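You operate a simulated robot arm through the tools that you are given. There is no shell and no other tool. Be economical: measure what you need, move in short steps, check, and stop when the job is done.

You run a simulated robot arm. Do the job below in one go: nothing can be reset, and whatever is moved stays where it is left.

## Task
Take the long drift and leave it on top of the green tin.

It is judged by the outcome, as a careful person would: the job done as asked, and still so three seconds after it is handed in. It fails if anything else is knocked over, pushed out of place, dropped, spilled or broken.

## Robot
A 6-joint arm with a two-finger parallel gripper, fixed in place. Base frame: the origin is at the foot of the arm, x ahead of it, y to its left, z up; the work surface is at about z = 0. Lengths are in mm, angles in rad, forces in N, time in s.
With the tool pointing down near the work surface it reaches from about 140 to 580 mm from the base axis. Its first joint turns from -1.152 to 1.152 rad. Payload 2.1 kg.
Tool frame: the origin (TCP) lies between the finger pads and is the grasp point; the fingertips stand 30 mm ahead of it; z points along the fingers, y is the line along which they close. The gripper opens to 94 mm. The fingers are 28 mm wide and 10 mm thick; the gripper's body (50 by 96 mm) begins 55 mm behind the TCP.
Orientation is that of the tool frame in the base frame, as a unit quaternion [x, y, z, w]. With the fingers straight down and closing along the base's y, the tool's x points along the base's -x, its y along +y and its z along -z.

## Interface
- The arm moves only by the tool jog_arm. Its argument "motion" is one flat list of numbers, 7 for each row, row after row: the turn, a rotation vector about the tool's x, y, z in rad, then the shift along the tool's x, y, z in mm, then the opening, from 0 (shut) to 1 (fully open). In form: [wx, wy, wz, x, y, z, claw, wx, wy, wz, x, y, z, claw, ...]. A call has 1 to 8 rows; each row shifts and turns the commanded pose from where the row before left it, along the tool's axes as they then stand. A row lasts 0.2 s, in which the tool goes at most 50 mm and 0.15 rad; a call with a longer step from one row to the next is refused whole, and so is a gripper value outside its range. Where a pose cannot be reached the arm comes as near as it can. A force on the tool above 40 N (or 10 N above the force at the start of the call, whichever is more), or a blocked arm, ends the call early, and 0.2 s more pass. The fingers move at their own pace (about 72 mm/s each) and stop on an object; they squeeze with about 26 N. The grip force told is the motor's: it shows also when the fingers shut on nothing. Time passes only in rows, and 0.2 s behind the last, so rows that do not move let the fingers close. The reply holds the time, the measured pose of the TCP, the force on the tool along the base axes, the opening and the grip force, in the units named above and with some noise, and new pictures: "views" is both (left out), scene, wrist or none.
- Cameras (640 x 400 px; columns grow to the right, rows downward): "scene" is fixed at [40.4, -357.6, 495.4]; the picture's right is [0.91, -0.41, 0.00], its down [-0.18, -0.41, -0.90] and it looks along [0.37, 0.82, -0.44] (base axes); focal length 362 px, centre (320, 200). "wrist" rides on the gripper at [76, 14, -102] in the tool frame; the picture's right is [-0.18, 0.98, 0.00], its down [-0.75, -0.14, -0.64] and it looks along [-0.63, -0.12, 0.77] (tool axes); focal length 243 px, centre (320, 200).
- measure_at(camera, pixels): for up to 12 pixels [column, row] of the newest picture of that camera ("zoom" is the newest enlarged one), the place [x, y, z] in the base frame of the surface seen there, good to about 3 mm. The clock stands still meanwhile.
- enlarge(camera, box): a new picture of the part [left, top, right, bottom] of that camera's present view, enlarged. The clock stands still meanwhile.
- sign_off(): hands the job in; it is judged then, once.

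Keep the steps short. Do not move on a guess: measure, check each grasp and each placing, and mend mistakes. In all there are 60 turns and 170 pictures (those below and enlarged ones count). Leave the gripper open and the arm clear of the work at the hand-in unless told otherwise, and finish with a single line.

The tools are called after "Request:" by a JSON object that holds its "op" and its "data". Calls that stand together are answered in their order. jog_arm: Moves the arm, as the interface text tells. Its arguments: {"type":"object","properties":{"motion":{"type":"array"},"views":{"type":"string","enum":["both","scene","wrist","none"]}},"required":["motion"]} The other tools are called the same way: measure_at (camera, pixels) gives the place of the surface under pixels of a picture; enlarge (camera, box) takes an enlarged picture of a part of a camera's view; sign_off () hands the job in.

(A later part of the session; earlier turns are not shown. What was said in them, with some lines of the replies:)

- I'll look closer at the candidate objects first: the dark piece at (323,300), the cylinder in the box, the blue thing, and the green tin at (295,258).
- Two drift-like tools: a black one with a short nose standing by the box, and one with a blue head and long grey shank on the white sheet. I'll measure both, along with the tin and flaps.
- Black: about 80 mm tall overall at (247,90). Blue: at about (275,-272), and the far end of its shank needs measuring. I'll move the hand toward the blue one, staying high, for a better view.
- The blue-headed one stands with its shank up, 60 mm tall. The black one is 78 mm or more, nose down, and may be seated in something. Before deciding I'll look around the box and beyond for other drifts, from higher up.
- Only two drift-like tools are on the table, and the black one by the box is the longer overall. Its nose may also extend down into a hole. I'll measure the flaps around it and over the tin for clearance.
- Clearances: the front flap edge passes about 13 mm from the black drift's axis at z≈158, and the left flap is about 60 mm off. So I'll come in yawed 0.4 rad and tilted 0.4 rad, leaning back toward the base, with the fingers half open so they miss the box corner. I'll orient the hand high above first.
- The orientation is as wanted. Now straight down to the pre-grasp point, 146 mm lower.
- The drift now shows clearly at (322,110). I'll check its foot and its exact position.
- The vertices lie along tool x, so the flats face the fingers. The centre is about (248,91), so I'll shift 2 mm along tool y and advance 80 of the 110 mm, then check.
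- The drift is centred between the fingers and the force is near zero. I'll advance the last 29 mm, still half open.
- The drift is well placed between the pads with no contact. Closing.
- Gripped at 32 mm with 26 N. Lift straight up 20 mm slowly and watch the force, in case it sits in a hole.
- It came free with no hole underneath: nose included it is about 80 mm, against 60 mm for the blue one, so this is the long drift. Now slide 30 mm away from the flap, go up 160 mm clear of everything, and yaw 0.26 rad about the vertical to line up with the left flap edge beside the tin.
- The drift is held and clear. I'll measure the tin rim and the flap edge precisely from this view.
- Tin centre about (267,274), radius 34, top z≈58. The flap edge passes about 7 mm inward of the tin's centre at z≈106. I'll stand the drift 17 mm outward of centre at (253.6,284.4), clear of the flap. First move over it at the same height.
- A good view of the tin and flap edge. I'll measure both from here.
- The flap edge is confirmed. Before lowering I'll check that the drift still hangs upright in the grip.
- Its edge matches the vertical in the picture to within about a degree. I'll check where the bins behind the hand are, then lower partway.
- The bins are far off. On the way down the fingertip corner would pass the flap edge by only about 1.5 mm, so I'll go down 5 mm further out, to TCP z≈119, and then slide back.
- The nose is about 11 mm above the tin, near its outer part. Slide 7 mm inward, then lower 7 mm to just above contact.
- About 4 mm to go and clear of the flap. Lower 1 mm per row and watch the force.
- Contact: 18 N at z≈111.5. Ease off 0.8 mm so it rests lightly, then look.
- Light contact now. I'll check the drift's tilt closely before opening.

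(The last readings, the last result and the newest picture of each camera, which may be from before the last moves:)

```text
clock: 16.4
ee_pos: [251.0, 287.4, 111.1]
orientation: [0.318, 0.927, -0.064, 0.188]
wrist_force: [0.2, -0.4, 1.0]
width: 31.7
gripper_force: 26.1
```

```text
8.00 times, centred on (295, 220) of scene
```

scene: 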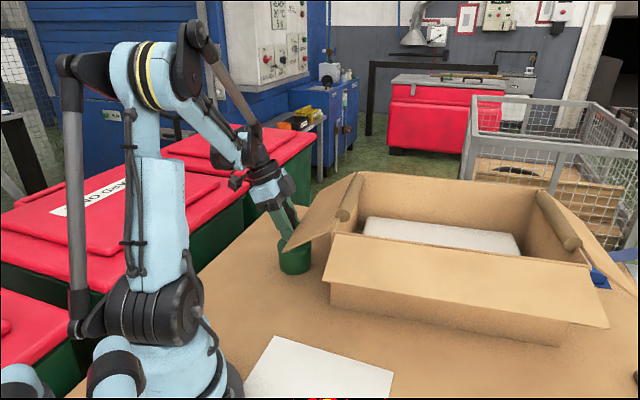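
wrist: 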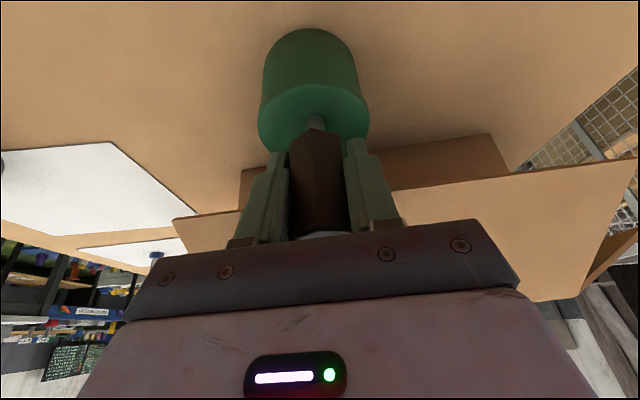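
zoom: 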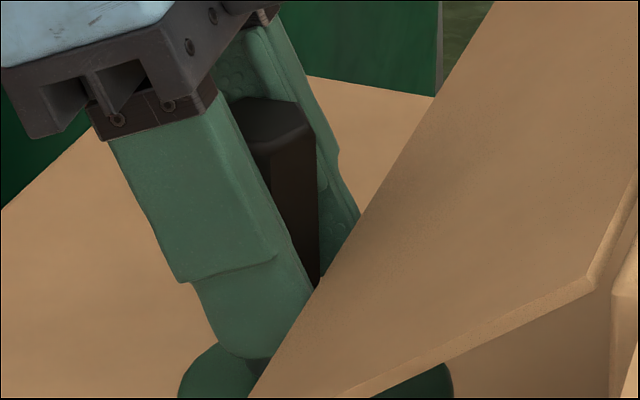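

Its edge slope (3%) matches true vertical. Open gently to 50 mm.

Request:
{"op": "jog_arm", "data": {"motion": [0, 0, 0, 0, 0, 0, 0.34, 0, 0, 0, 0, 0, 0, 0.36, 0, 0, 0, 0, 0, 0, 0.4, 0, 0, 0, 0, 0, 0, 0.45, 0, 0, 0, 0, 0, 0, 0.53, 0, 0, 0, 0, 0, 0, 0.53]}}

Request:
{"op": "enlarge", "data": {"camera": "wrist", "box": [220, 50, 420, 250]}}

Request:
{"op": "enlarge", "data": {"camera": "scene", "box": [280, 195, 310, 245]}}

```text
clock: 17.8
ee_pos: [251.7, 286.4, 110.6]
orientation: [0.317, 0.927, -0.064, 0.187]
wrist_force: [0.1, -0.3, 0.6]
width: 49.6
gripper_force: 0.2
```

scene: 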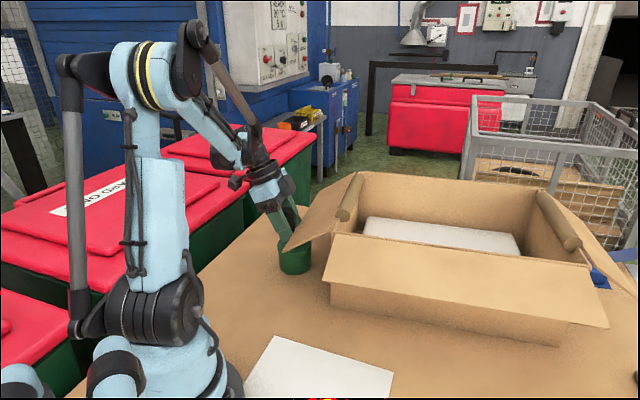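
wrist: 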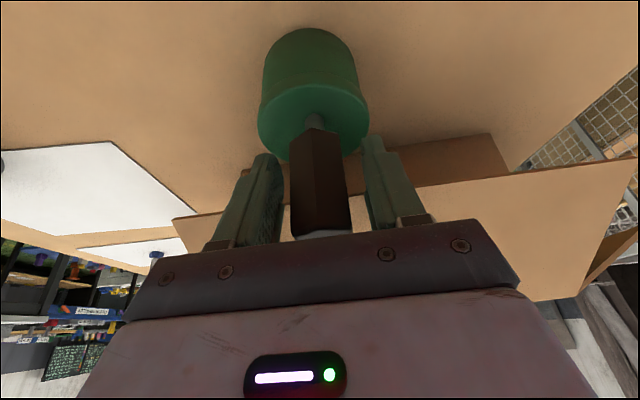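

```text
2.00 times, centred on (320, 150) of wrist
```

zoom: 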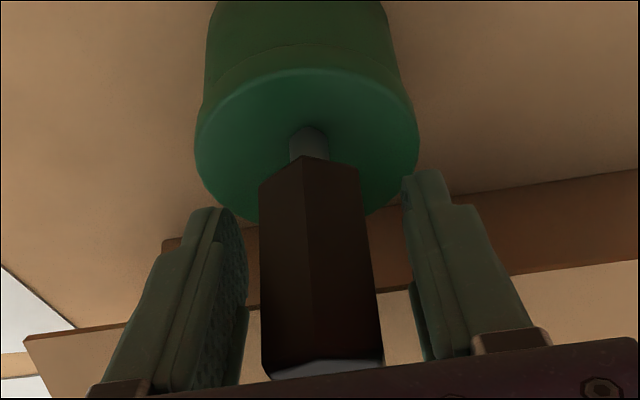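

```text
8.00 times, centred on (295, 220) of scene
```

zoom: 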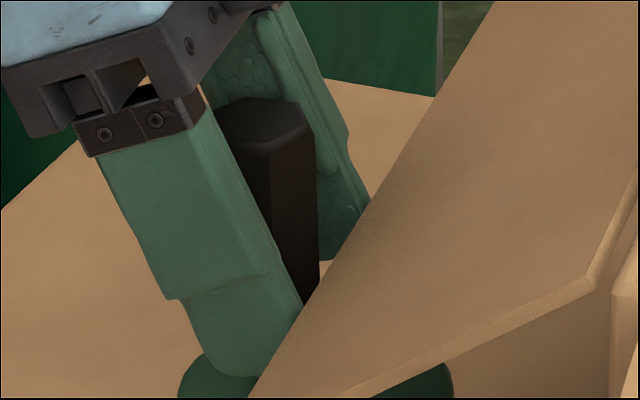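

The drift stands on its own, with a clear gap both sides. Retreat straight back along the tool axis, which leads up and away from the flap.

Request:
{"op": "jog_arm", "data": {"motion": [0, 0, 0, 0, 0, -10, 0.53, 0, 0, 0, 0, 0, -15, 0.53, 0, 0, 0, 0, 0, -20, 0.53, 0, 0, 0, 0, 0, -25, 0.53, 0, 0, 0, 0, 0, -25, 0.53, 0, 0, 0, 0, 0, -25, 0.53]}}

Request:
{"op": "enlarge", "data": {"camera": "scene", "box": [250, 170, 350, 280]}}

```text
clock: 19.2
ee_pos: [235.4, 305.2, 221.5]
orientation: [0.317, 0.927, -0.065, 0.187]
wrist_force: [-0.5, 0.3, -0.4]
width: 49.7
gripper_force: 0.0
out of reach, approached as far as the arm can: row 5, 6
```

scene: 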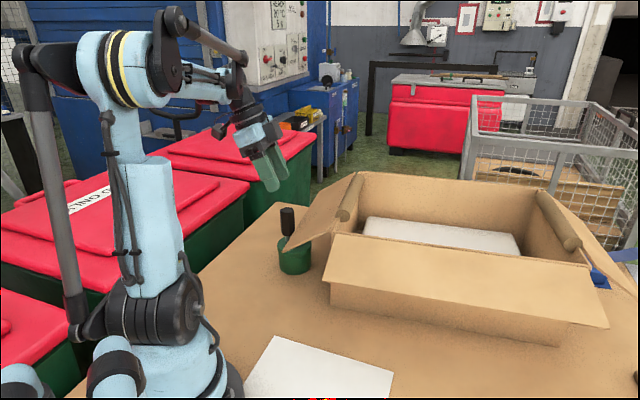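
wrist: 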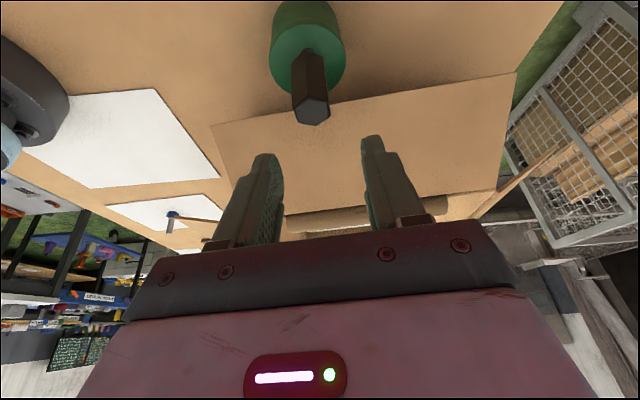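

```text
3.64 times, centred on (300, 225) of scene
```

zoom: 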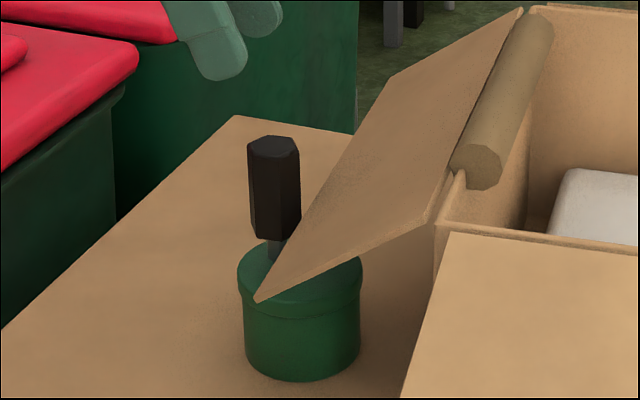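

The drift stands upright on the tin and is not touching the flap. Open the gripper fully and wait, to confirm it stays.

Request:
{"op": "jog_arm", "data": {"motion": [0, 0, 0, 0, 0, 0, 0.8, 0, 0, 0, 0, 0, 0, 1, 0, 0, 0, 0, 0, 0, 1, 0, 0, 0, 0, 0, 0, 1, 0, 0, 0, 0, 0, 0, 1, 0, 0, 0, 0, 0, 0, 1, 0, 0, 0, 0, 0, 0, 1, 0, 0, 0, 0, 0, 0, 1]}}

Request:
{"op": "enlarge", "data": {"camera": "scene", "box": [250, 170, 350, 280]}}

```text
clock: 21.0
ee_pos: [234.8, 305.6, 221.2]
orientation: [0.318, 0.927, -0.065, 0.188]
wrist_force: [0.4, 0.4, 0.3]
width: 94.1
gripper_force: 0.1
```

scene: 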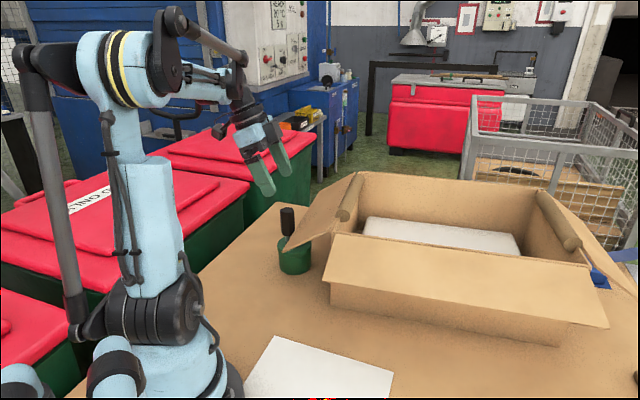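
wrist: 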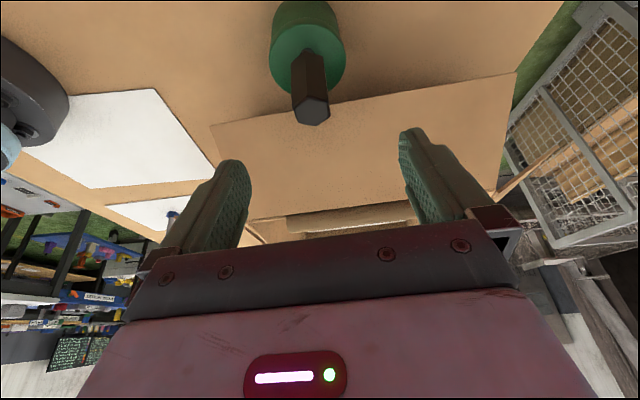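

```text
3.64 times, centred on (300, 225) of scene
```

zoom: 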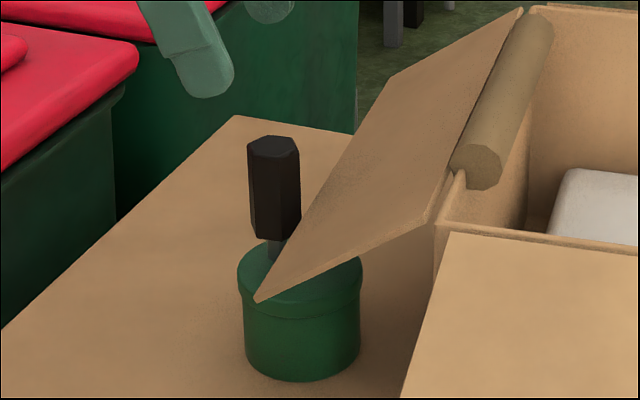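

The drift has not moved over nearly 2 s, the gripper is open and clear, and nothing else has been disturbed. Handing in.

Request:
{"op": "sign_off", "data": {}}

```text
The job is handed in.
```

The long drift (I took the black one, about 80 mm against 60 mm for the blue) is standing upright on its nose on top of the green tin, with the gripper open, the arm clear and nothing else disturbed.
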